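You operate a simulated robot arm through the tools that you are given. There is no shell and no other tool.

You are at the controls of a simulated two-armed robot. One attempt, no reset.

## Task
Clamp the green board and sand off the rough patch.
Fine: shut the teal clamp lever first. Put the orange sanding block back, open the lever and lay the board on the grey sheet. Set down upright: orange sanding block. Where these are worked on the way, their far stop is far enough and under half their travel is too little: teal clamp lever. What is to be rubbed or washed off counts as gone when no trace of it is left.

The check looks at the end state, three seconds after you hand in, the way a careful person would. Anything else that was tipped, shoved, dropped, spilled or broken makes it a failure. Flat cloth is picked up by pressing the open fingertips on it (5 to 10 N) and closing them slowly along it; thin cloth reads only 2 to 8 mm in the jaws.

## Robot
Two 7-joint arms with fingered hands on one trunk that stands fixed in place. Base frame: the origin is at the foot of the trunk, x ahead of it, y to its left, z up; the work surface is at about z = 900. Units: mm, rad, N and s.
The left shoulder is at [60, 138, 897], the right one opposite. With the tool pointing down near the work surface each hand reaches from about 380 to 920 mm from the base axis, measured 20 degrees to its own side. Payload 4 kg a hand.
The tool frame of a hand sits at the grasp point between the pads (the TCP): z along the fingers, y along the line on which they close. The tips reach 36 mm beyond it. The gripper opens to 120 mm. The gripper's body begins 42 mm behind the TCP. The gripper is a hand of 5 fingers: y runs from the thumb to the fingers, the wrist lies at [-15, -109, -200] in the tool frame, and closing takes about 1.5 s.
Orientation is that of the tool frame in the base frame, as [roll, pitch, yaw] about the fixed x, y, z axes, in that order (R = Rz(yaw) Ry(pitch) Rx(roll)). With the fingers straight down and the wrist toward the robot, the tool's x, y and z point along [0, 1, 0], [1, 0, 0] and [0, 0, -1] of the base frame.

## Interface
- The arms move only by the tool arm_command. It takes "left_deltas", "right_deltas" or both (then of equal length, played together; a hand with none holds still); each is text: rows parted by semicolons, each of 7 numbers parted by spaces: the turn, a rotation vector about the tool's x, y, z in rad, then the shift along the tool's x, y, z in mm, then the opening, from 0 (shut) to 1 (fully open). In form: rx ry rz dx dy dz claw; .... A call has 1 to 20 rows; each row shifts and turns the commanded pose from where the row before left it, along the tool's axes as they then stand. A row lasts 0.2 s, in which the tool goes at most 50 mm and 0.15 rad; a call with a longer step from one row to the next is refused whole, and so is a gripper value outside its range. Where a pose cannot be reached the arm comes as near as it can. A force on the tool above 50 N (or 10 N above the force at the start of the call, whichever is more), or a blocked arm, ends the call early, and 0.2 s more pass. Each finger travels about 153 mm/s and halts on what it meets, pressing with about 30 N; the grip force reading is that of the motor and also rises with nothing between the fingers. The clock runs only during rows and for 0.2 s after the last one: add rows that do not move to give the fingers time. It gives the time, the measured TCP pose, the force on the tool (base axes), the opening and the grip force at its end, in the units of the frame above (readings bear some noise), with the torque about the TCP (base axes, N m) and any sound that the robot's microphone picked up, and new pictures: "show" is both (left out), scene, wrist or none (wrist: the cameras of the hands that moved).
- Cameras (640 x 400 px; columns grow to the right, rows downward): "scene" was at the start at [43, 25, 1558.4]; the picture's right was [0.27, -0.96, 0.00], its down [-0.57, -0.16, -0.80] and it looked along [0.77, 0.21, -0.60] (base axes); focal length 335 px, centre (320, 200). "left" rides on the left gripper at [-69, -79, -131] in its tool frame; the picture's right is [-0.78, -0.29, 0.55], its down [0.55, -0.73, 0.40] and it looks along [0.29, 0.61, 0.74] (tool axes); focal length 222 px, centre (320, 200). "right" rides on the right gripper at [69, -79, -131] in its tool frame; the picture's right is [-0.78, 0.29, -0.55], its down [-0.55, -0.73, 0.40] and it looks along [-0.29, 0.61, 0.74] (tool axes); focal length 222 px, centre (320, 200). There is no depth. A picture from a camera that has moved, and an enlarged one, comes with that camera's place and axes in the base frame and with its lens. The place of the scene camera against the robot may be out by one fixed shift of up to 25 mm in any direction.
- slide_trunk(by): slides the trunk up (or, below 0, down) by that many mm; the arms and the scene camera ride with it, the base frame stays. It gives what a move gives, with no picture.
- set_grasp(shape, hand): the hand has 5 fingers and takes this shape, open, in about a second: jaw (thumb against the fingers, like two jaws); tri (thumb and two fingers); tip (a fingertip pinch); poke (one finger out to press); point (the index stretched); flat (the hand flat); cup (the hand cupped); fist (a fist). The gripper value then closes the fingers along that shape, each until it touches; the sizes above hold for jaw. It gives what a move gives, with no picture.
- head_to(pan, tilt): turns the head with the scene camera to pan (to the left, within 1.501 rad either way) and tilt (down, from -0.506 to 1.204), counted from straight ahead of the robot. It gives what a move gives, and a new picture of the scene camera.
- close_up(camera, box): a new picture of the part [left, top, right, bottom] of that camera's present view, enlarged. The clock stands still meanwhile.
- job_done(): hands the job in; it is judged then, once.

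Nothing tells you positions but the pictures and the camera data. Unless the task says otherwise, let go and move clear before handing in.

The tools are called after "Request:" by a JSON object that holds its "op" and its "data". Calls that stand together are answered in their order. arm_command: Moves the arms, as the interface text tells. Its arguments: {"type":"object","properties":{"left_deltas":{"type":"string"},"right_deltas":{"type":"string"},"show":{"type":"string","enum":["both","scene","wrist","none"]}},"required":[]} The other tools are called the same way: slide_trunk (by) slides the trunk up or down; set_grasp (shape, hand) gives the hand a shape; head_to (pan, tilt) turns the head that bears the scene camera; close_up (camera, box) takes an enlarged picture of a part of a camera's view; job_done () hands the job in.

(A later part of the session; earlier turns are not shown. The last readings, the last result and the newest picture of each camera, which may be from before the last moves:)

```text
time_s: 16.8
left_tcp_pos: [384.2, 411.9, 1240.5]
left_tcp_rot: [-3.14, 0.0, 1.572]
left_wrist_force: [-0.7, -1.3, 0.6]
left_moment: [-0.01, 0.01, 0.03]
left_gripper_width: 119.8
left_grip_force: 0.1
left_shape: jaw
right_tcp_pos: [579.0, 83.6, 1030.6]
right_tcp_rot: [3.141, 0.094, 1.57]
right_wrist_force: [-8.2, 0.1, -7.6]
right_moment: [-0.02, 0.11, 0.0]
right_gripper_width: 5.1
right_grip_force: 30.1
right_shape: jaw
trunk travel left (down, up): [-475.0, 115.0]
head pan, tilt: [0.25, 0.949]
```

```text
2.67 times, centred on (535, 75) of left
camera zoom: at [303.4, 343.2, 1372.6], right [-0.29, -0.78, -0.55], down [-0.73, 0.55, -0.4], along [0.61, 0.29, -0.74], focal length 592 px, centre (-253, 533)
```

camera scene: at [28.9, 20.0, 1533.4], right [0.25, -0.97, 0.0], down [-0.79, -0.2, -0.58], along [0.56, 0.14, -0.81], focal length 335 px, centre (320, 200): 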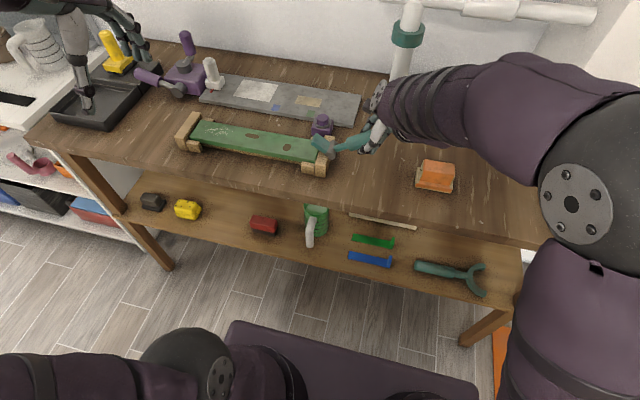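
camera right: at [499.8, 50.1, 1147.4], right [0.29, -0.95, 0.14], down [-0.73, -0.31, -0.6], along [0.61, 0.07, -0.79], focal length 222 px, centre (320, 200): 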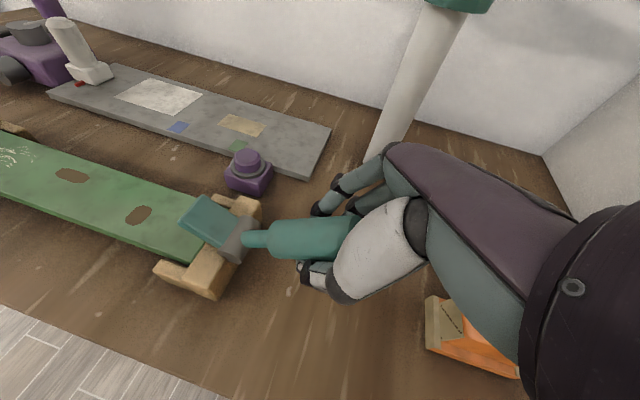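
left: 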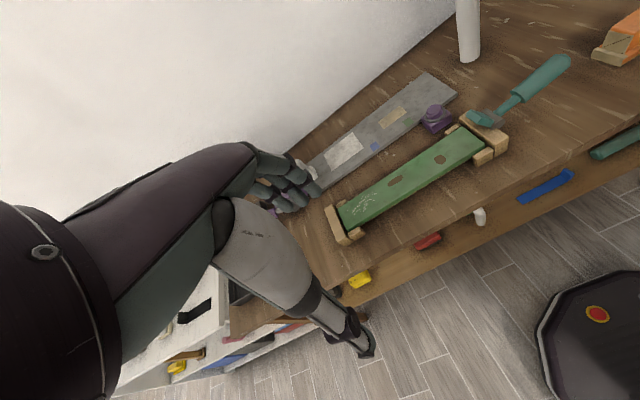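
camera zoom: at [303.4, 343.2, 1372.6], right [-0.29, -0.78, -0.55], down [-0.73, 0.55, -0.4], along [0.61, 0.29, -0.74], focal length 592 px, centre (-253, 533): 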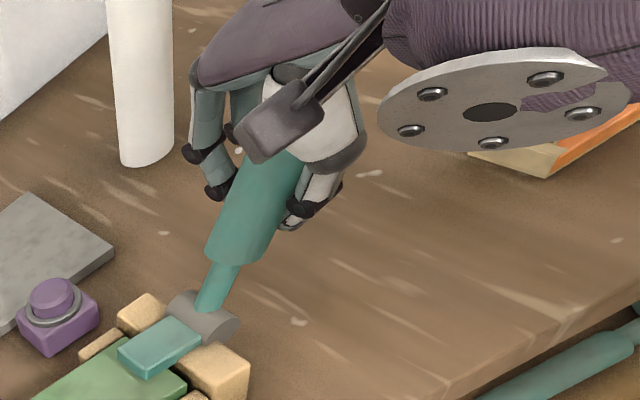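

About 50° turned now and still no stop. I'll continue.

Request:
{"op": "arm_command", "data": {"right_deltas": "0 -0.05 0 3.9 0 -2.3 0; 0 -0.05 0 3.9 0 -2.3 0; 0 -0.05 0 3.9 0 -2.3 0; 0 -0.05 0 3.9 0 -2.3 0; 0 0 0 0 0 0 0", "show": "none"}}

Request:
{"op": "close_up", "data": {"camera": "left", "box": [430, 0, 640, 150]}}

Request:
{"op": "close_up", "data": {"camera": "right", "box": [100, 100, 420, 380]}}

```text
time_s: 18.0
left_tcp_pos: [385.6, 410.8, 1240.4]
left_tcp_rot: [3.141, -0.002, 1.569]
left_wrist_force: [-0.7, 0.1, 0.3]
left_moment: [-0.01, 0.02, 0.01]
left_gripper_width: 119.7
left_grip_force: 0.1
left_shape: jaw
right_tcp_pos: [579.2, 94.2, 1035.0]
right_tcp_rot: [-3.135, 0.3, 1.567]
right_wrist_force: [-9.8, -19.0, -24.2]
right_moment: [-0.29, 0.11, -0.03]
right_gripper_width: 3.5
right_grip_force: 29.8
right_shape: jaw
trunk travel left (down, up): [-475.0, 115.0]
head pan, tilt: [0.25, 0.949]
```

```text
2.67 times, centred on (535, 75) of left
camera zoom: at [304.6, 340.7, 1372.8], right [-0.29, -0.78, -0.55], down [-0.73, 0.55, -0.4], along [0.61, 0.29, -0.74], focal length 592 px, centre (-253, 533)
```

zoom: 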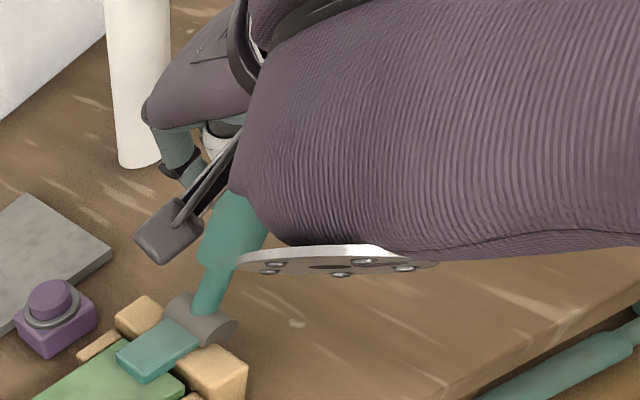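

```text
1.43 times, centred on (260, 240) of right
camera zoom: at [501.8, 199.7, 1142.4], right [0.29, -0.59, 0.75], down [-0.74, -0.64, -0.21], along [0.61, -0.49, -0.62], focal length 317 px, centre (406, 143)
```

zoom: 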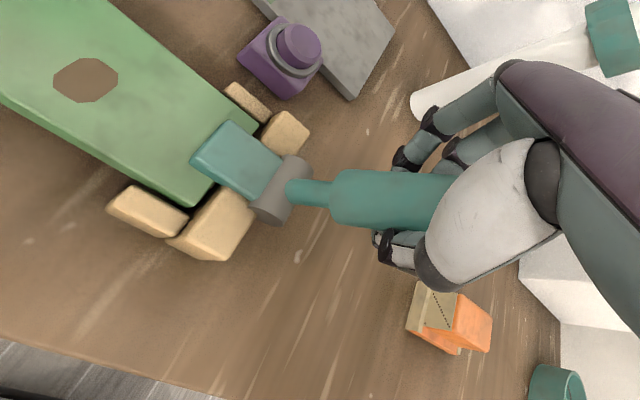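

Force has risen to about 30 N with the handle at roughly 70°, which suggests the stop. A small extra push along the arc will confirm it.

Request:
{"op": "arm_command", "data": {"right_deltas": "0 0 0 2 0 -1.4 0; 0 0 0 2 0 -1.4 0; 0 0 0 0 0 0 0; 0 0 0 0 0 0 0", "show": "both"}}

Request:
{"op": "close_up", "data": {"camera": "right", "box": [140, 140, 340, 300]}}

```text
time_s: 19.0
left_tcp_pos: [384.7, 409.1, 1240.9]
left_tcp_rot: [-3.14, -0.003, 1.571]
left_wrist_force: [0.2, 0.8, 0.3]
left_moment: [-0.02, -0.01, 0.0]
left_gripper_width: 119.7
left_grip_force: 0.0
left_shape: jaw
right_tcp_pos: [579.8, 96.0, 1036.4]
right_tcp_rot: [-3.128, 0.3, 1.564]
right_wrist_force: [-6.5, -33.3, -28.8]
right_moment: [-0.6, 0.01, -0.1]
right_gripper_width: 2.8
right_grip_force: 29.8
right_shape: jaw
trunk travel left (down, up): [-475.0, 115.0]
head pan, tilt: [0.25, 0.949]
camera scene: at [30.8, 16.1, 1533.3], right [0.25, -0.97, 0.0], down [-0.79, -0.2, -0.58], along [0.56, 0.15, -0.81], focal length 335 px, centre (320, 200)
camera right: at [502.5, 201.9, 1143.2], right [0.29, -0.59, 0.75], down [-0.74, -0.63, -0.21], along [0.6, -0.5, -0.63], focal length 222 px, centre (320, 200)
```

scene: 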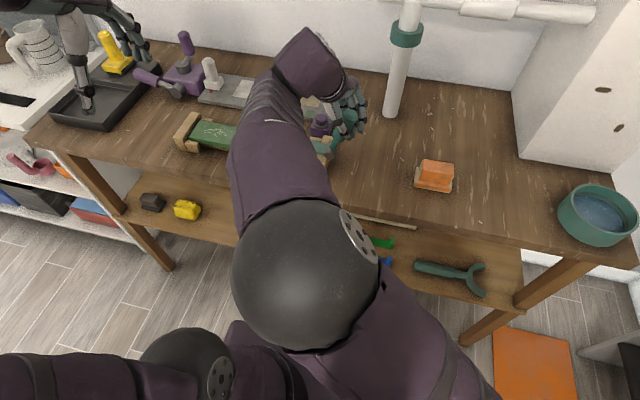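
right: 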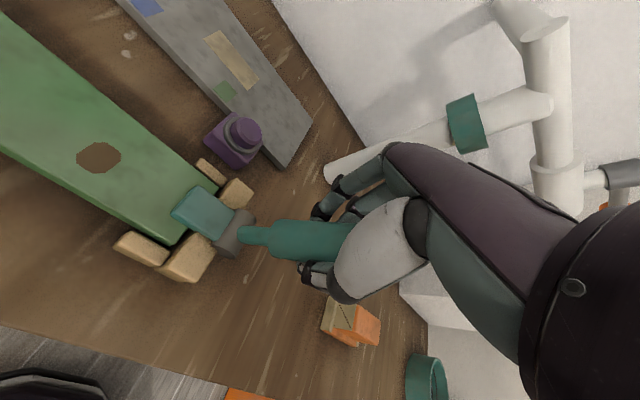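

```text
2.50 times, centred on (240, 220) of right
camera zoom: at [502.5, 201.9, 1143.2], right [0.29, -0.59, 0.75], down [-0.74, -0.63, -0.21], along [0.6, -0.5, -0.63], focal length 555 px, centre (520, 150)
```

zoom: 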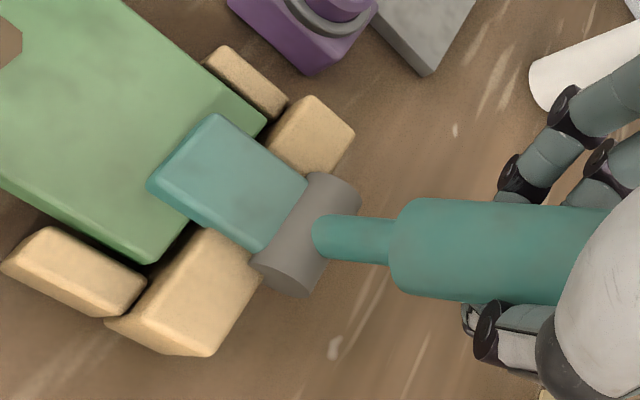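

The handle barely moved for the extra push while the force rose to 44 N, so the lever is at its far stop with the pad on the board. I'll ease off, open the fingers and back away along the fingers.

Request:
{"op": "arm_command", "data": {"right_deltas": "0 0 0 -1.5 0 1.1 0.1; 0 0 0 -1.5 0 1.1 0.25; 0 0 0 0 0 0 0.5; 0 0 0 0 0 0 0.8; 0 0 0 0 0 0 1; 0 0 0 0 0 0 1; 0 0 0 0 0 0 1; 0 0 0 0 0 0 1; 0 0 0 0 0 0 1", "show": "none"}}

Request:
{"op": "close_up", "data": {"camera": "right", "box": [140, 140, 460, 360]}}

Request:
{"op": "close_up", "data": {"camera": "left", "box": [430, 0, 640, 150]}}

```text
time_s: 21.0
left_tcp_pos: [384.1, 412.9, 1240.0]
left_tcp_rot: [3.141, 0.0, 1.569]
left_wrist_force: [-0.3, -0.1, 0.2]
left_moment: [-0.03, -0.02, -0.02]
left_gripper_width: 120.0
left_grip_force: 0.1
left_shape: jaw
right_tcp_pos: [579.2, 101.5, 1038.1]
right_tcp_rot: [3.141, 0.296, 1.571]
right_wrist_force: [0.4, -0.1, -0.6]
right_moment: [-0.03, -0.04, 0.02]
right_gripper_width: 119.7
right_grip_force: 0.0
right_shape: jaw
trunk travel left (down, up): [-475.0, 115.0]
head pan, tilt: [0.25, 0.949]
```

```text
1.82 times, centred on (300, 250) of right
camera zoom: at [500.6, 205.3, 1145.3], right [0.29, -0.59, 0.75], down [-0.73, -0.64, -0.22], along [0.61, -0.49, -0.62], focal length 404 px, centre (356, 109)
```

zoom: 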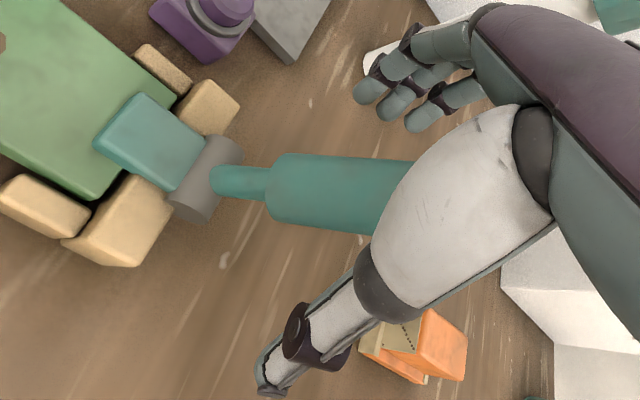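

```text
2.67 times, centred on (535, 75) of left
camera zoom: at [303.8, 343.1, 1372.5], right [-0.29, -0.78, -0.55], down [-0.73, 0.55, -0.4], along [0.61, 0.29, -0.74], focal length 592 px, centre (-253, 533)
```

zoom: 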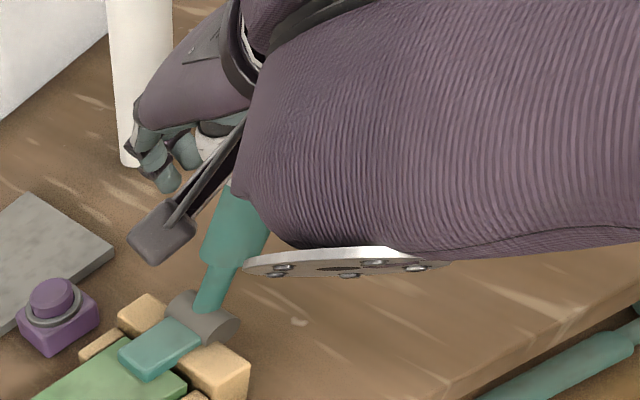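

The lever holds by itself. I'll pull the right hand back along its fingers, then swing it away to the right.

Request:
{"op": "arm_command", "data": {"right_deltas": "0 0 0 0 0 -20 1; 0 0 0 0 0 -30 1; 0 0 0 0 0 -40 1; 0 0 0 0 0 -40 1; 0 0 0 0 0 -40 1; 0 0.1 0 0 0 0 1; 0 0.1 0 0 0 0 1; 0 0.1 0 0 0 0 1; 0 0 0 -40 0 0 1; 0 0 0 -45 0 0 1; 0 0 0 -45 0 0 1; 0 0 0 -45 0 0 1; 0 0 0 -45 0 0 1; 0 0 0 -45 0 0 1; 0 0 0 0 0 0 1", "show": "both"}}

Request:
{"op": "close_up", "data": {"camera": "scene", "box": [280, 90, 400, 190]}}

Request:
{"op": "close_up", "data": {"camera": "left", "box": [430, 0, 640, 150]}}

```text
time_s: 24.2
left_tcp_pos: [383.3, 413.2, 1239.4]
left_tcp_rot: [3.141, -0.001, 1.571]
left_wrist_force: [0.6, 0.3, -0.2]
left_moment: [-0.01, 0.02, 0.01]
left_gripper_width: 119.6
left_grip_force: 0.1
left_shape: jaw
right_tcp_pos: [579.4, -114.5, 1199.3]
right_tcp_rot: [-3.141, -0.006, 1.571]
right_wrist_force: [0.5, 0.8, -0.1]
right_moment: [0.0, 0.04, 0.02]
right_gripper_width: 119.9
right_grip_force: 0.1
right_shape: jaw
trunk travel left (down, up): [-475.0, 115.0]
head pan, tilt: [0.25, 0.949]
camera scene: at [29.5, 20.5, 1533.3], right [0.25, -0.97, 0.0], down [-0.79, -0.2, -0.58], along [0.56, 0.14, -0.81], focal length 335 px, centre (320, 200)
camera right: at [500.0, -46.5, 1332.8], right [0.29, -0.79, 0.54], down [-0.73, -0.55, -0.4], along [0.61, -0.28, -0.74], focal length 222 px, centre (320, 200)
```

scene: 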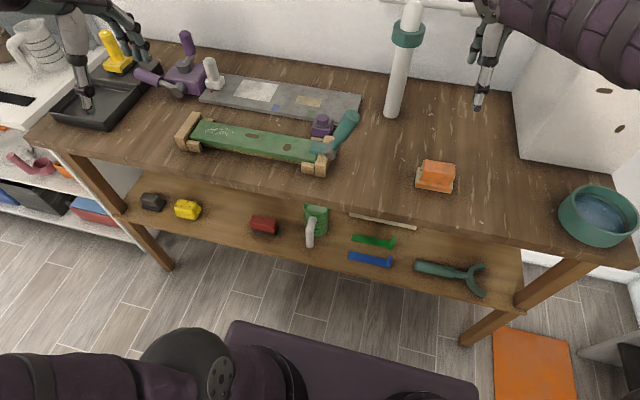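
right: 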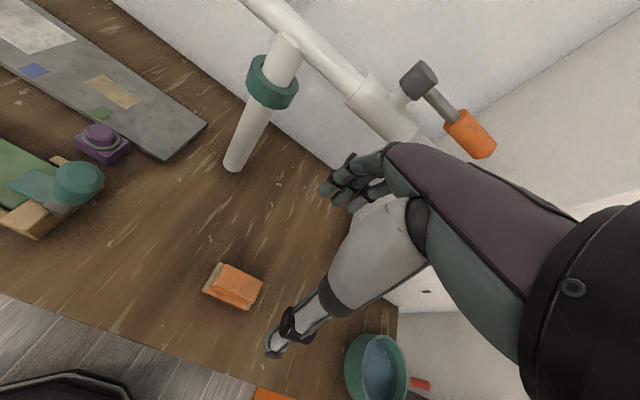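

```text
4.00 times, centred on (340, 140) of scene
camera zoom: at [29.5, 20.5, 1533.3], right [0.25, -0.97, 0.0], down [-0.79, -0.2, -0.58], along [0.56, 0.14, -0.81], focal length 1340 px, centre (240, 440)
```

zoom: 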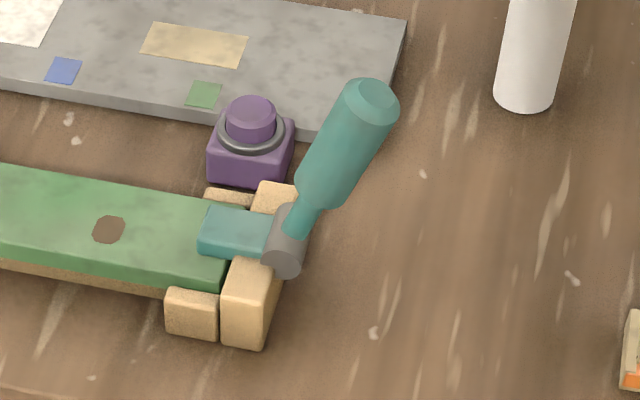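

```text
2.67 times, centred on (535, 75) of left
camera zoom: at [303.8, 343.7, 1372.4], right [-0.29, -0.79, -0.55], down [-0.74, 0.55, -0.4], along [0.61, 0.29, -0.74], focal length 592 px, centre (-253, 533)
```

zoom: 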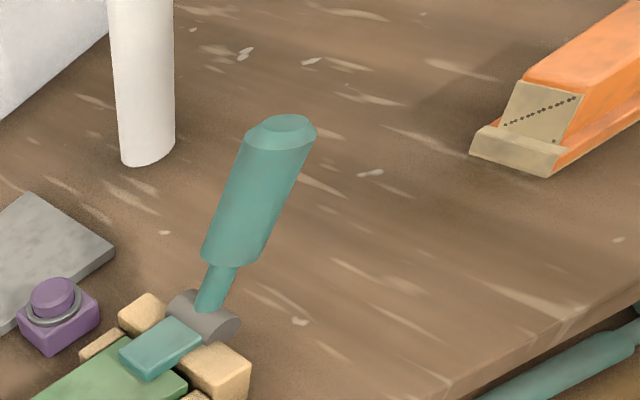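

The lever is shut and stays put, with the pad flat on the board's right end. Next I'll measure the orange block closely from both wrist cameras and the scene camera.

Request:
{"op": "close_up", "data": {"camera": "right", "box": [185, 250, 285, 320]}}

Request:
{"op": "close_up", "data": {"camera": "left", "box": [570, 0, 640, 80]}}

Request:
{"op": "close_up", "data": {"camera": "scene", "box": [400, 145, 470, 205]}}

Request:
{"op": "close_up", "data": {"camera": "left", "box": [320, 130, 420, 250]}}

```text
5.71 times, centred on (235, 285) of right
camera zoom: at [500.0, -46.5, 1332.8], right [0.29, -0.79, 0.54], down [-0.73, -0.55, -0.4], along [0.61, -0.28, -0.74], focal length 1269 px, centre (806, -286)
```

zoom: 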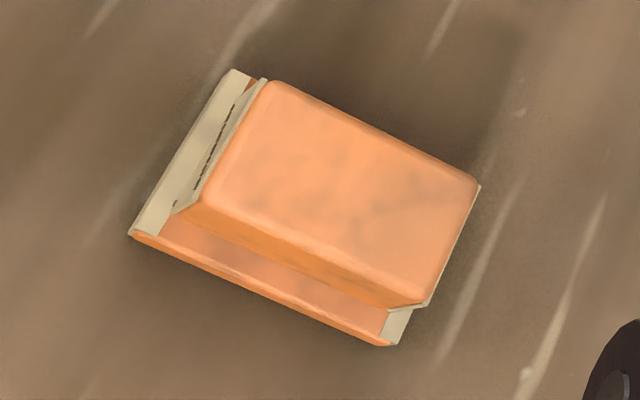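

```text
5.00 times, centred on (605, 40) of left
camera zoom: at [303.8, 343.7, 1372.4], right [-0.29, -0.79, -0.55], down [-0.74, 0.55, -0.4], along [0.61, 0.29, -0.74], focal length 1111 px, centre (-1105, 1000)
```

zoom: 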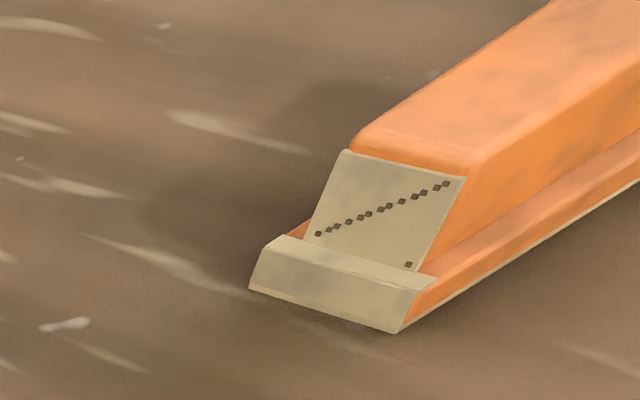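

```text
6.67 times, centred on (435, 175) of scene
camera zoom: at [29.5, 20.5, 1533.3], right [0.25, -0.97, 0.0], down [-0.79, -0.2, -0.58], along [0.56, 0.14, -0.81], focal length 2233 px, centre (-447, 367)
```

zoom: 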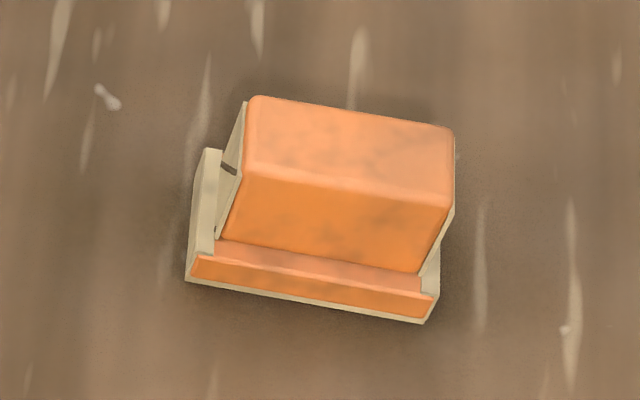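

```text
3.33 times, centred on (370, 190) of left
camera zoom: at [303.8, 343.7, 1372.4], right [-0.29, -0.79, -0.55], down [-0.74, 0.55, -0.4], along [0.61, 0.29, -0.74], focal length 740 px, centre (153, 233)
```

zoom: 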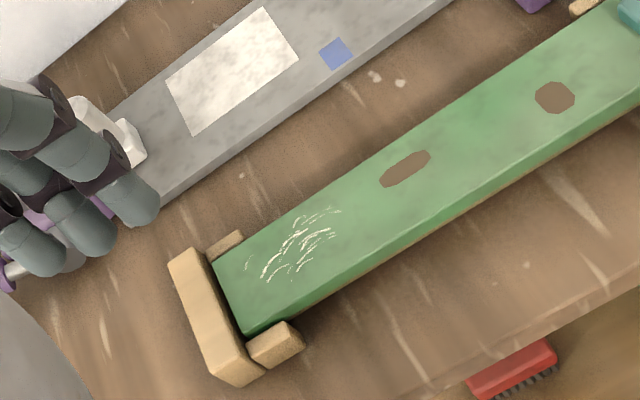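

The block's grip is square to the axes: top at z≈948.5, x 566–600, y -152 to -87, on a wider base (x 557–609, y -163 to -79). I'll move the right arm aside and bring the left hand over the block.

Request:
{"op": "arm_command", "data": {"left_deltas": "0 0 0 0 0 0 1; 0 0 0 -41 15.3 6.92 1; 0 0 0 -41 15.3 6.92 1; 0 0 0 -41 15.3 6.92 1; 0 0 0 -41 15.3 6.92 1; 0 0 0 -41 15.3 6.92 1; 0 0 0 -41 15.3 6.92 1; 0 0 0 -41 15.3 6.92 1; 0 0 0 -41 15.3 6.92 1; 0 0 0 -41 15.3 6.92 1; 0 0 0 -41 15.3 6.92 1; 0 0 0 -41 15.3 6.92 1; 0 0 0 -41 15.3 6.92 1; 0 0 0 -41 15.3 6.92 1; 0 0 0 0 0 0 1", "right_deltas": "0 0 0 -35 -16 0 1; 0 0 0 -35 -16 0 1; 0 0 0 -35 -16 0 1; 0 0 0 -35 -16 0 1; 0 0 0 -35 -16 0 1; 0 0 0 -35 -16 0 1; 0 0 0 -35 -16 0 1; 0 0 0 -35 -18 0 1; 0 0 0 0 0 0 1; 0 0 0 0 0 0 1; 0 0 0 0 0 0 1; 0 0 0 0 0 0 1; 0 0 0 0 0 0 1; 0 0 0 0 0 0 1; 0 0 0 0 0 0 1", "show": "both"}}

```text
time_s: 27.4
left_tcp_pos: [584.0, -119.8, 1152.4]
left_tcp_rot: [3.14, 0.0, 1.573]
left_wrist_force: [0.2, 0.3, 0.6]
left_moment: [0.0, 0.0, -0.03]
left_gripper_width: 119.8
left_grip_force: 0.1
left_shape: jaw
right_tcp_pos: [450.3, -393.4, 1197.8]
right_tcp_rot: [-3.141, -0.005, 1.572]
right_wrist_force: [-0.4, 0.6, 0.1]
right_moment: [0.02, 0.01, 0.01]
right_gripper_width: 119.5
right_grip_force: 0.1
right_shape: jaw
trunk travel left (down, up): [-475.0, 115.0]
head pan, tilt: [0.25, 0.949]
camera scene: at [29.2, 20.3, 1533.3], right [0.25, -0.97, 0.0], down [-0.79, -0.2, -0.58], along [0.56, 0.14, -0.81], focal length 335 px, centre (320, 200)
camera right: at [370.2, -325.2, 1331.3], right [0.29, -0.79, 0.54], down [-0.73, -0.55, -0.4], along [0.61, -0.28, -0.74], focal length 222 px, centre (320, 200)
camera left: at [503.0, -188.6, 1283.8], right [-0.29, -0.79, -0.55], down [-0.74, 0.55, -0.4], along [0.61, 0.29, -0.74], focal length 222 px, centre (320, 200)
```

scene: 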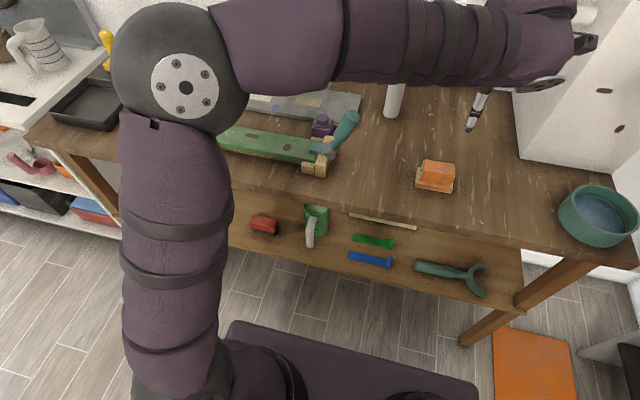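
right: 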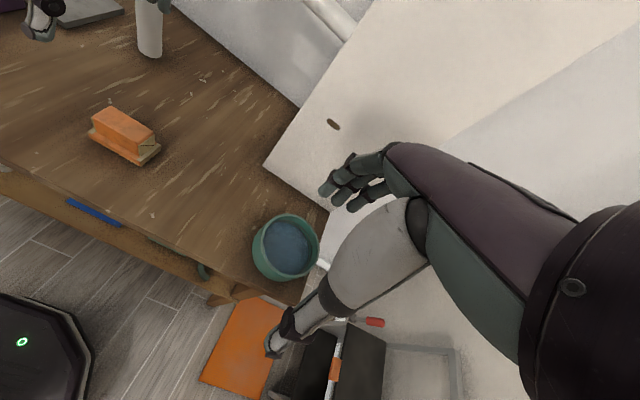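
left: 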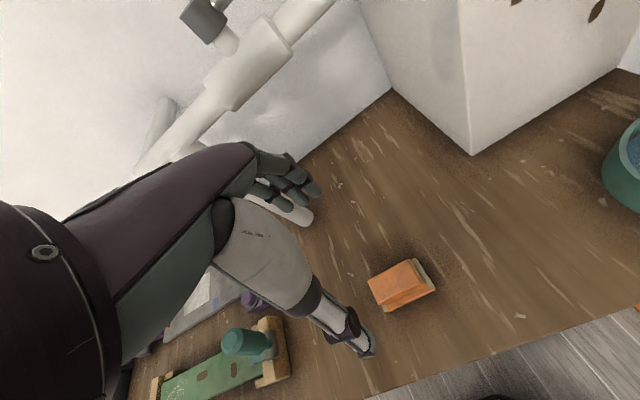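

The left hand is above the block. I'll check the block's position from this camera before lowering.

Request:
{"op": "close_up", "data": {"camera": "left", "box": [350, 240, 450, 320]}}

```text
5.00 times, centred on (400, 280) of left
camera zoom: at [503.0, -188.6, 1283.8], right [-0.29, -0.79, -0.55], down [-0.74, 0.55, -0.4], along [0.61, 0.29, -0.74], focal length 1111 px, centre (-80, -200)
```

zoom: 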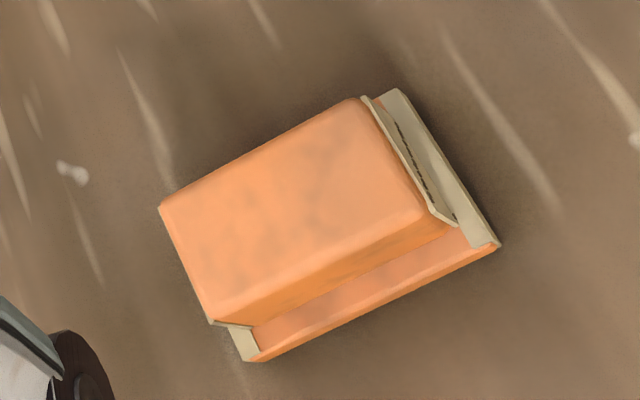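

My block-centre estimates agree to within a few mm, at about (582, -118). I'll lower the left hand to just above it and look again.

Request:
{"op": "arm_command", "data": {"left_deltas": "0 0 0 0.5 -0.5 40 1; 0 0 0 0.5 -0.5 40 1; 0 0 0 0.5 -0.5 40 1; 0 0 0 0.5 -0.5 37 1; 0 0 0 0 0 0 1", "show": "both"}}

Request:
{"op": "close_up", "data": {"camera": "scene", "box": [370, 100, 510, 210]}}

Request:
{"op": "close_up", "data": {"camera": "right", "box": [0, 0, 240, 200]}}

```text
time_s: 28.6
left_tcp_pos: [581.2, -118.8, 992.9]
left_tcp_rot: [3.141, 0.0, 1.57]
left_wrist_force: [0.9, -0.6, -0.1]
left_moment: [0.0, -0.01, 0.0]
left_gripper_width: 119.9
left_grip_force: 0.1
left_shape: jaw
right_tcp_pos: [449.7, -394.2, 1198.5]
right_tcp_rot: [-3.141, -0.005, 1.571]
right_wrist_force: [-0.5, 0.8, -0.3]
right_moment: [0.05, -0.02, -0.02]
right_gripper_width: 119.8
right_grip_force: 0.0
right_shape: jaw
trunk travel left (down, up): [-475.0, 115.0]
head pan, tilt: [0.25, 0.949]
camera scene: at [29.4, 19.7, 1533.3], right [0.25, -0.97, 0.0], down [-0.79, -0.2, -0.58], along [0.56, 0.14, -0.81], focal length 335 px, centre (320, 200)
camera left: at [500.6, -187.2, 1125.0], right [-0.29, -0.79, -0.55], down [-0.73, 0.55, -0.4], along [0.61, 0.29, -0.74], focal length 222 px, centre (320, 200)
```

scene: 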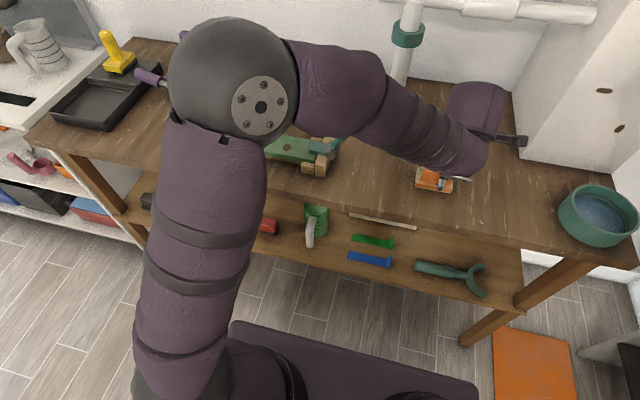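
left: 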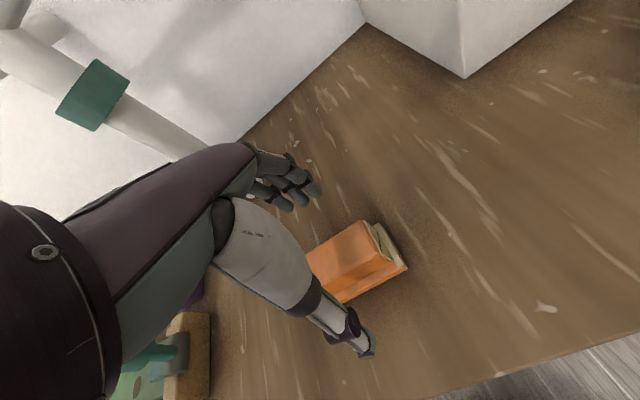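

```text
3.64 times, centred on (440, 155) of scene
camera zoom: at [29.4, 19.7, 1533.3], right [0.25, -0.97, 0.0], down [-0.79, -0.2, -0.58], along [0.56, 0.14, -0.81], focal length 1218 px, centre (-116, 364)
```

zoom: 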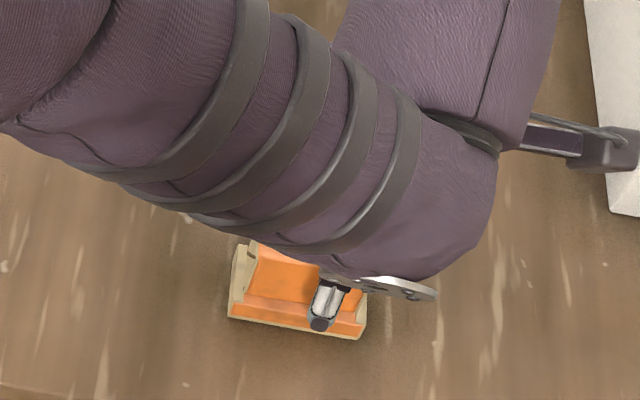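

```text
2.00 times, centred on (120, 100) of right
camera zoom: at [370.3, -325.8, 1331.2], right [0.29, -0.79, 0.54], down [-0.73, -0.55, -0.4], along [0.61, -0.28, -0.74], focal length 444 px, centre (720, 400)
```

zoom: 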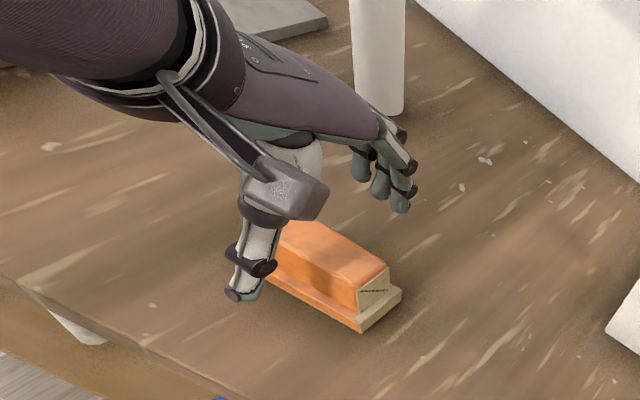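

The hand straddles the block well. I'll lower to z≈954, with the fingertips just above the base flange, and close.

Request:
{"op": "arm_command", "data": {"left_deltas": "0 0 0 0 0 20 1; 0 0 0 0.5 0.5 19 1; 0 0 0 0 0 0 1; 0 0 0 0 0 0 0.6; 0 0 0 0 0 0 0.4; 0 0 0 0 0 0 0.2; 0 0 0 0 0 0 0; 0 0 0 0 0 0 0; 0 0 0 0 0 0 0; 0 0 0 0 0 0 0; 0 0 0 0 0 0 0", "show": "wrist"}}

Request:
{"op": "close_up", "data": {"camera": "right", "box": [0, 0, 240, 200]}}

Request:
{"op": "close_up", "data": {"camera": "scene", "box": [370, 100, 510, 210]}}

```text
time_s: 31.0
left_tcp_pos: [580.8, -117.6, 955.3]
left_tcp_rot: [3.141, 0.0, 1.57]
left_wrist_force: [0.3, -0.2, 0.3]
left_moment: [0.04, -0.01, 0.01]
left_gripper_width: 30.4
left_grip_force: 30.3
left_shape: jaw
right_tcp_pos: [450.4, -393.7, 1198.6]
right_tcp_rot: [3.14, -0.006, 1.571]
right_wrist_force: [0.7, 0.0, 0.0]
right_moment: [0.0, -0.02, 0.0]
right_gripper_width: 119.6
right_grip_force: 0.1
right_shape: jaw
trunk travel left (down, up): [-475.0, 115.0]
head pan, tilt: [0.25, 0.949]
camera left: at [500.9, -187.0, 1086.7], right [-0.29, -0.78, -0.55], down [-0.73, 0.55, -0.4], along [0.61, 0.29, -0.74], focal length 222 px, centre (320, 200)
```

left: 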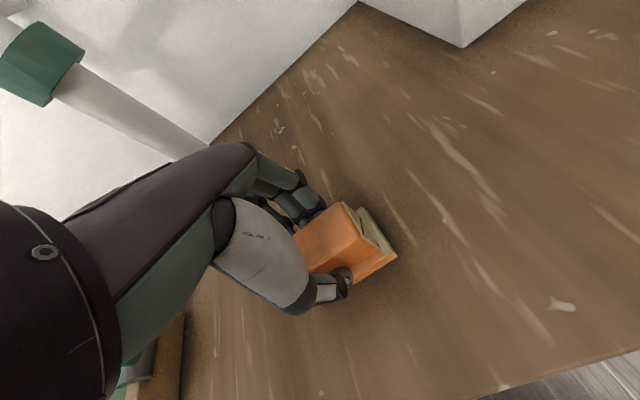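

```text
2.00 times, centred on (120, 100) of right
camera zoom: at [370.4, -325.9, 1331.1], right [0.29, -0.79, 0.54], down [-0.73, -0.55, -0.4], along [0.61, -0.28, -0.74], focal length 444 px, centre (720, 400)
```

zoom: 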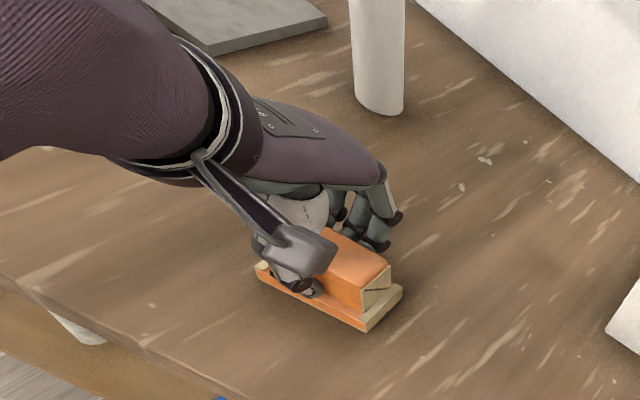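

```text
3.64 times, centred on (440, 155) of scene
camera zoom: at [29.6, 19.6, 1533.3], right [0.25, -0.97, 0.0], down [-0.79, -0.2, -0.58], along [0.56, 0.14, -0.81], focal length 1218 px, centre (-116, 364)
```

zoom: 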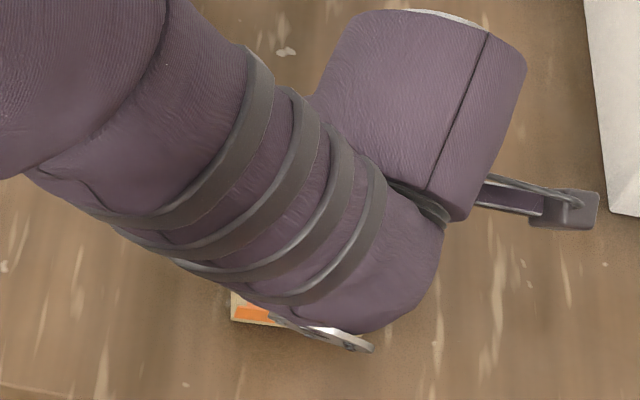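

The block is gripped (30 mm wide, 30 N); the return pose is TCP (580.8, -117.6, 955.3). I'll lift gently and check it.

Request:
{"op": "arm_command", "data": {"left_deltas": "0 0 0 0 0 -10 0; 0 0 0 0 0 -20 0; 0 0 0 0 0 -30 0; 0 0 0 0 0 -40 0; 0 0 0 0 0 0 0", "show": "wrist"}}

Request:
{"op": "close_up", "data": {"camera": "right", "box": [0, 0, 240, 200]}}

```text
time_s: 32.2
left_tcp_pos: [580.6, -117.6, 1054.8]
left_tcp_rot: [3.142, 0.0, 1.572]
left_wrist_force: [1.1, -0.4, -1.3]
left_moment: [0.0, -0.01, -0.04]
left_gripper_width: 30.4
left_grip_force: 30.4
left_shape: jaw
right_tcp_pos: [449.7, -394.6, 1198.3]
right_tcp_rot: [3.141, -0.004, 1.57]
right_wrist_force: [0.1, 0.6, 0.2]
right_moment: [0.01, 0.01, 0.03]
right_gripper_width: 120.0
right_grip_force: 0.1
right_shape: jaw
trunk travel left (down, up): [-475.0, 115.0]
head pan, tilt: [0.25, 0.949]
camera left: at [500.9, -187.8, 1186.9], right [-0.29, -0.78, -0.55], down [-0.74, 0.55, -0.4], along [0.61, 0.29, -0.74], focal length 222 px, centre (320, 200)
```

left: 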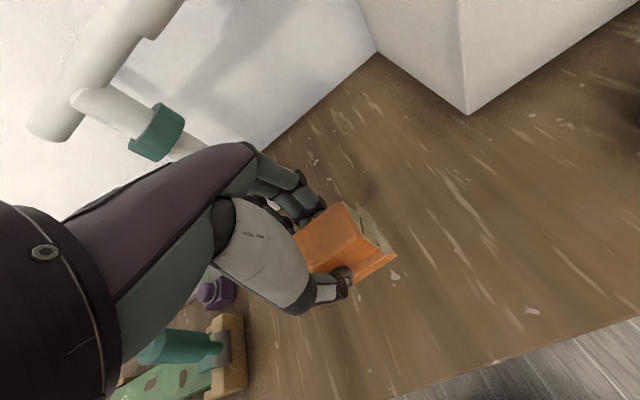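

```text
2.00 times, centred on (120, 100) of right
camera zoom: at [370.6, -326.0, 1331.0], right [0.29, -0.79, 0.54], down [-0.74, -0.55, -0.4], along [0.61, -0.28, -0.74], focal length 444 px, centre (720, 400)
```

zoom: 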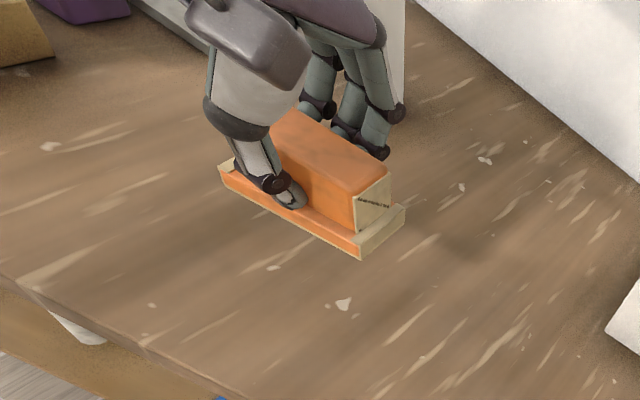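

The block lifted cleanly and level. The rough patch is about x 572–603, y 382–460 on the board top (z≈924.5), so I'll raise the block over the lever and bring it above the patch.

Request:
{"op": "arm_command", "data": {"left_deltas": "0 0 0 0 0 -40 0; 0 0 0 0 0 -45 0; 0 0 0 0 0 -45 0; 0 0 0 45 0.5 0 0; 0 0 0 45 0.5 0 0; 0 0 0 45 0.5 0 0; 0 0 0 45 0.5 0 0; 0 0 0 45 0.5 0 0; 0 0 0 45 0.5 0 0; 0 0 0 45 0.5 0 0; 0 0 0 45 0.5 0 0; 0 0 0 45 0.5 0 0; 0 0 0 45 0.5 0 0; 0 0 0 45 0.5 0 0; 0 0 0 42 0.5 0 0; 0 0 0 0 0 0 0", "show": "both"}}

Request:
{"op": "close_up", "data": {"camera": "scene", "box": [160, 90, 320, 190]}}

Request:
{"op": "close_up", "data": {"camera": "left", "box": [200, 150, 460, 350]}}

```text
time_s: 35.6
left_tcp_pos: [587.7, 418.3, 1185.3]
left_tcp_rot: [3.141, -0.001, 1.571]
left_wrist_force: [0.1, -0.6, -0.7]
left_moment: [0.0, 0.0, 0.01]
left_gripper_width: 30.2
left_grip_force: 29.7
left_shape: jaw
right_tcp_pos: [449.2, -393.6, 1197.8]
right_tcp_rot: [3.141, -0.005, 1.57]
right_wrist_force: [0.0, 0.0, 0.2]
right_moment: [0.02, -0.03, 0.02]
right_gripper_width: 119.6
right_grip_force: 0.0
right_shape: jaw
trunk travel left (down, up): [-475.0, 115.0]
head pan, tilt: [0.25, 0.949]
camera scene: at [29.4, 19.4, 1533.3], right [0.25, -0.97, 0.0], down [-0.79, -0.2, -0.58], along [0.56, 0.14, -0.81], focal length 335 px, centre (320, 200)
camera left: at [507.6, 349.2, 1316.8], right [-0.29, -0.78, -0.55], down [-0.73, 0.55, -0.4], along [0.61, 0.29, -0.74], focal length 222 px, centre (320, 200)
```

scene: 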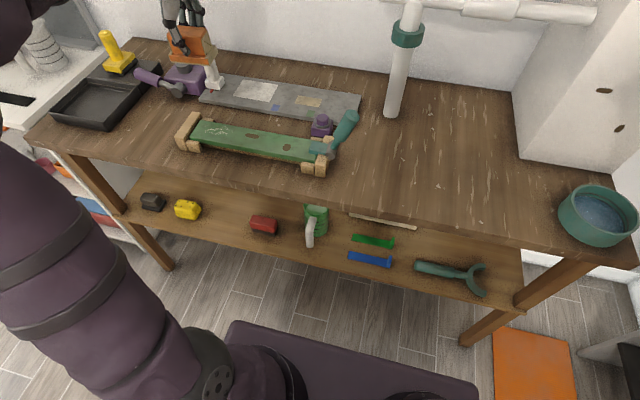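
left: 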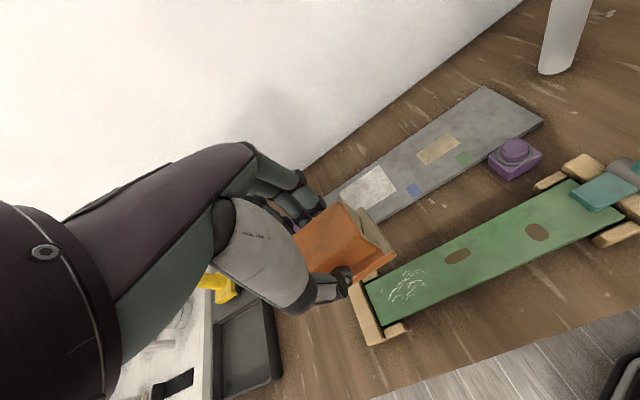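

```text
4.00 times, centred on (240, 140) of scene
camera zoom: at [29.4, 19.4, 1533.3], right [0.25, -0.97, 0.0], down [-0.79, -0.2, -0.58], along [0.56, 0.14, -0.81], focal length 1340 px, centre (640, 440)
```

zoom: 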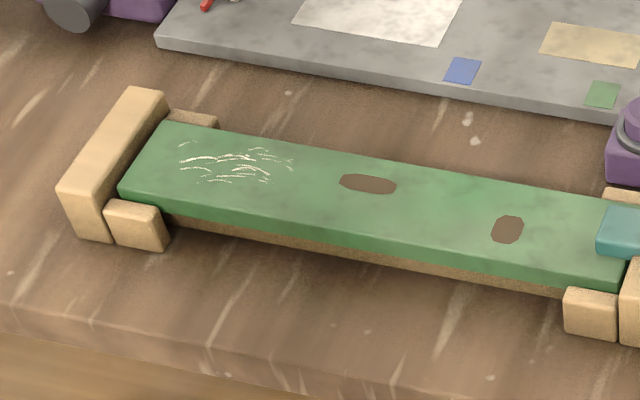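

```text
2.00 times, centred on (330, 250) of left
camera zoom: at [507.6, 349.2, 1316.8], right [-0.29, -0.78, -0.55], down [-0.73, 0.55, -0.4], along [0.61, 0.29, -0.74], focal length 444 px, centre (300, 100)
```

zoom: 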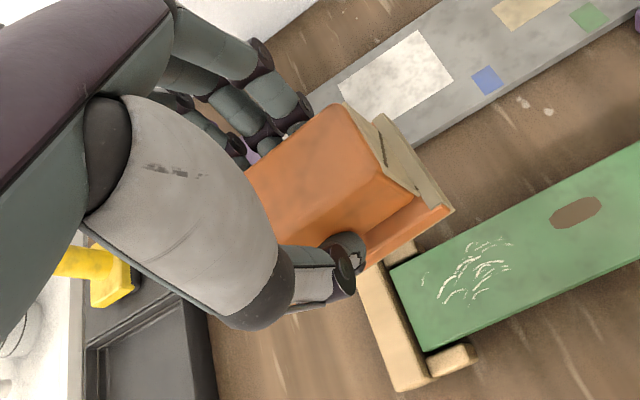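

The patch and board positions agree from this view (patch centre about (583, 420), board left end y≈482). I'll lower the block to a few mm above the board.

Request:
{"op": "arm_command", "data": {"left_deltas": "0 0 0 0 -0.8 40 0; 0 0 0 0 -0.8 40 0; 0 0 0 0 -0.8 40 0; 0 0 0 0 -0.8 40 0; 0 0 0 0 0 20 0; 0 0 0 0 0 15 0; 0 0 0 0 0 0 0", "show": "both"}}

Request:
{"op": "close_up", "data": {"camera": "scene", "box": [160, 80, 320, 180]}}

Request:
{"op": "close_up", "data": {"camera": "left", "box": [200, 150, 460, 350]}}

```text
time_s: 37.2
left_tcp_pos: [585.0, 419.2, 990.9]
left_tcp_rot: [3.14, -0.001, 1.571]
left_wrist_force: [-0.3, 0.8, 3.6]
left_moment: [0.01, -0.01, 0.0]
left_gripper_width: 30.2
left_grip_force: 30.1
left_shape: jaw
right_tcp_pos: [449.9, -393.2, 1197.7]
right_tcp_rot: [3.141, -0.008, 1.572]
right_wrist_force: [0.1, 0.4, 0.3]
right_moment: [-0.01, -0.01, 0.02]
right_gripper_width: 119.8
right_grip_force: 0.0
right_shape: jaw
trunk travel left (down, up): [-475.0, 115.0]
head pan, tilt: [0.25, 0.949]
camera scene: at [29.2, 19.6, 1533.4], right [0.25, -0.97, 0.0], down [-0.79, -0.2, -0.58], along [0.56, 0.14, -0.81], focal length 335 px, centre (320, 200)
camera left: at [504.4, 349.6, 1121.9], right [-0.29, -0.78, -0.55], down [-0.73, 0.55, -0.4], along [0.61, 0.29, -0.74], focal length 222 px, centre (320, 200)
```

scene: 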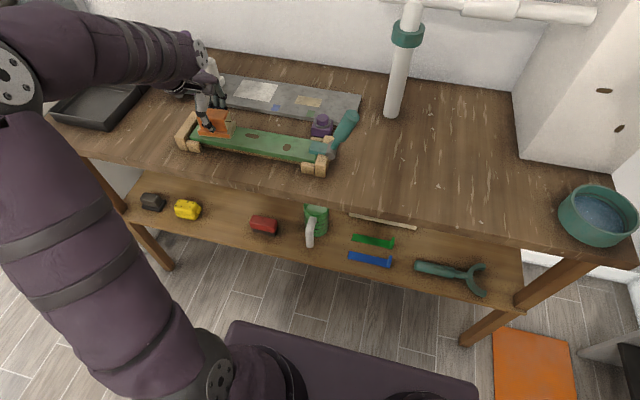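
left: 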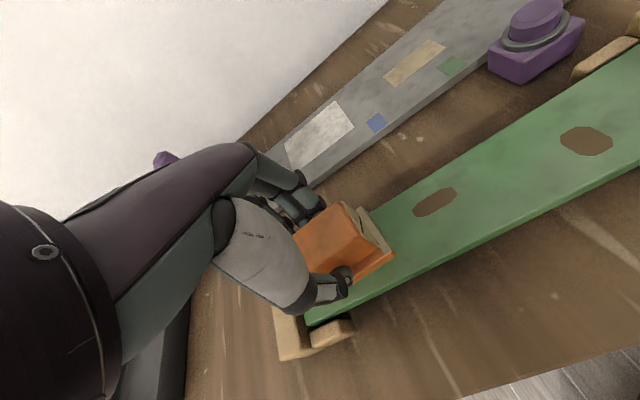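

```text
4.00 times, centred on (240, 130) of scene
camera zoom: at [29.2, 19.6, 1533.4], right [0.25, -0.97, 0.0], down [-0.79, -0.2, -0.58], along [0.56, 0.14, -0.81], focal length 1340 px, centre (640, 480)
```

zoom: 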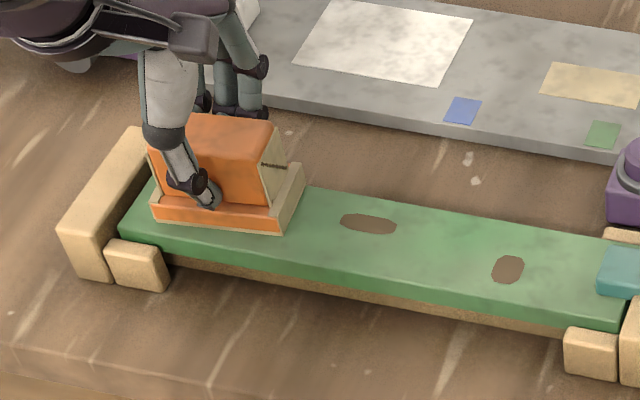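

```text
2.00 times, centred on (330, 250) of left
camera zoom: at [504.4, 349.6, 1121.9], right [-0.29, -0.78, -0.55], down [-0.73, 0.55, -0.4], along [0.61, 0.29, -0.74], focal length 444 px, centre (300, 100)
```

zoom: 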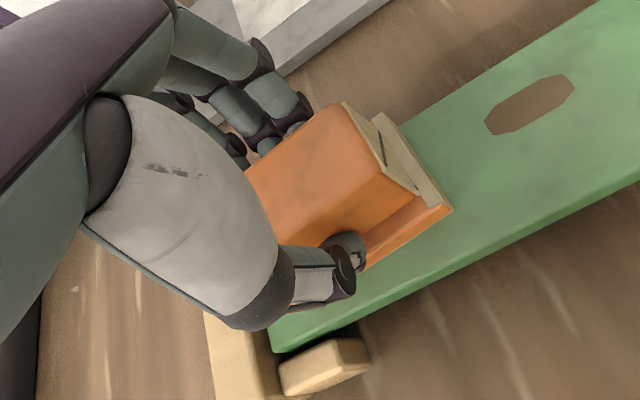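

The 3.6 N reading says the block has just touched the board (so its top is nearer z≈935). I'll press a little and make the first sanding strokes along the board.

Request:
{"op": "arm_command", "data": {"left_deltas": "0 0 0 0 0 1.5 0; 0 0 0 -15 0 0 0; 0 0 0 -15 0 0 0; 0 0 0 -15 0 0 0; 0 0 0 15 0 0 0; 0 0 0 15 0 0 0; 0 0 0 15 0 0 0; 0 0 0 12 0 0 0; 0 0 0 -12 0 0 0; 0 0 0 0 0 0 0", "show": "both"}}

Request:
{"op": "close_up", "data": {"camera": "scene", "box": [160, 80, 320, 180]}}

```text
time_s: 39.4
left_tcp_pos: [584.2, 419.4, 989.4]
left_tcp_rot: [3.14, -0.002, 1.571]
left_wrist_force: [-0.4, 2.4, 14.4]
left_moment: [0.09, 0.06, 0.03]
left_gripper_width: 31.0
left_grip_force: 30.1
left_shape: jaw
right_tcp_pos: [449.5, -393.5, 1198.4]
right_tcp_rot: [3.141, -0.005, 1.572]
right_wrist_force: [0.2, 0.1, 0.1]
right_moment: [0.0, -0.03, -0.01]
right_gripper_width: 119.6
right_grip_force: 0.0
right_shape: jaw
trunk travel left (down, up): [-475.0, 115.0]
head pan, tilt: [0.25, 0.949]
camera scene: at [28.2, 19.6, 1533.4], right [0.25, -0.97, 0.0], down [-0.79, -0.2, -0.58], along [0.56, 0.14, -0.81], focal length 335 px, centre (320, 200)
camera left: at [503.3, 350.2, 1121.0], right [-0.29, -0.78, -0.55], down [-0.73, 0.55, -0.4], along [0.61, 0.29, -0.74], focal length 222 px, centre (320, 200)
```

scene: 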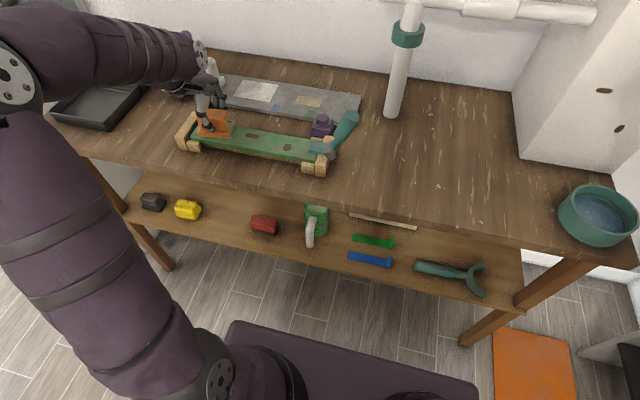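
left: 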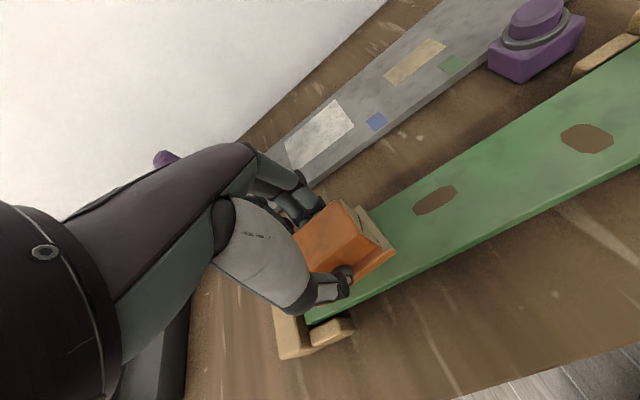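

```text
4.00 times, centred on (240, 130) of scene
camera zoom: at [28.2, 19.6, 1533.4], right [0.25, -0.97, 0.0], down [-0.79, -0.2, -0.58], along [0.56, 0.14, -0.81], focal length 1340 px, centre (640, 480)
```

zoom: 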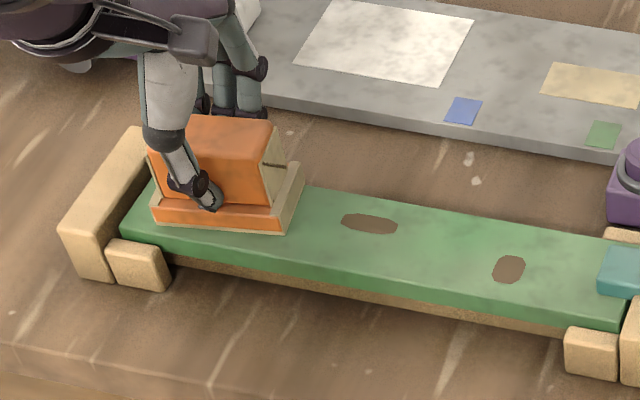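

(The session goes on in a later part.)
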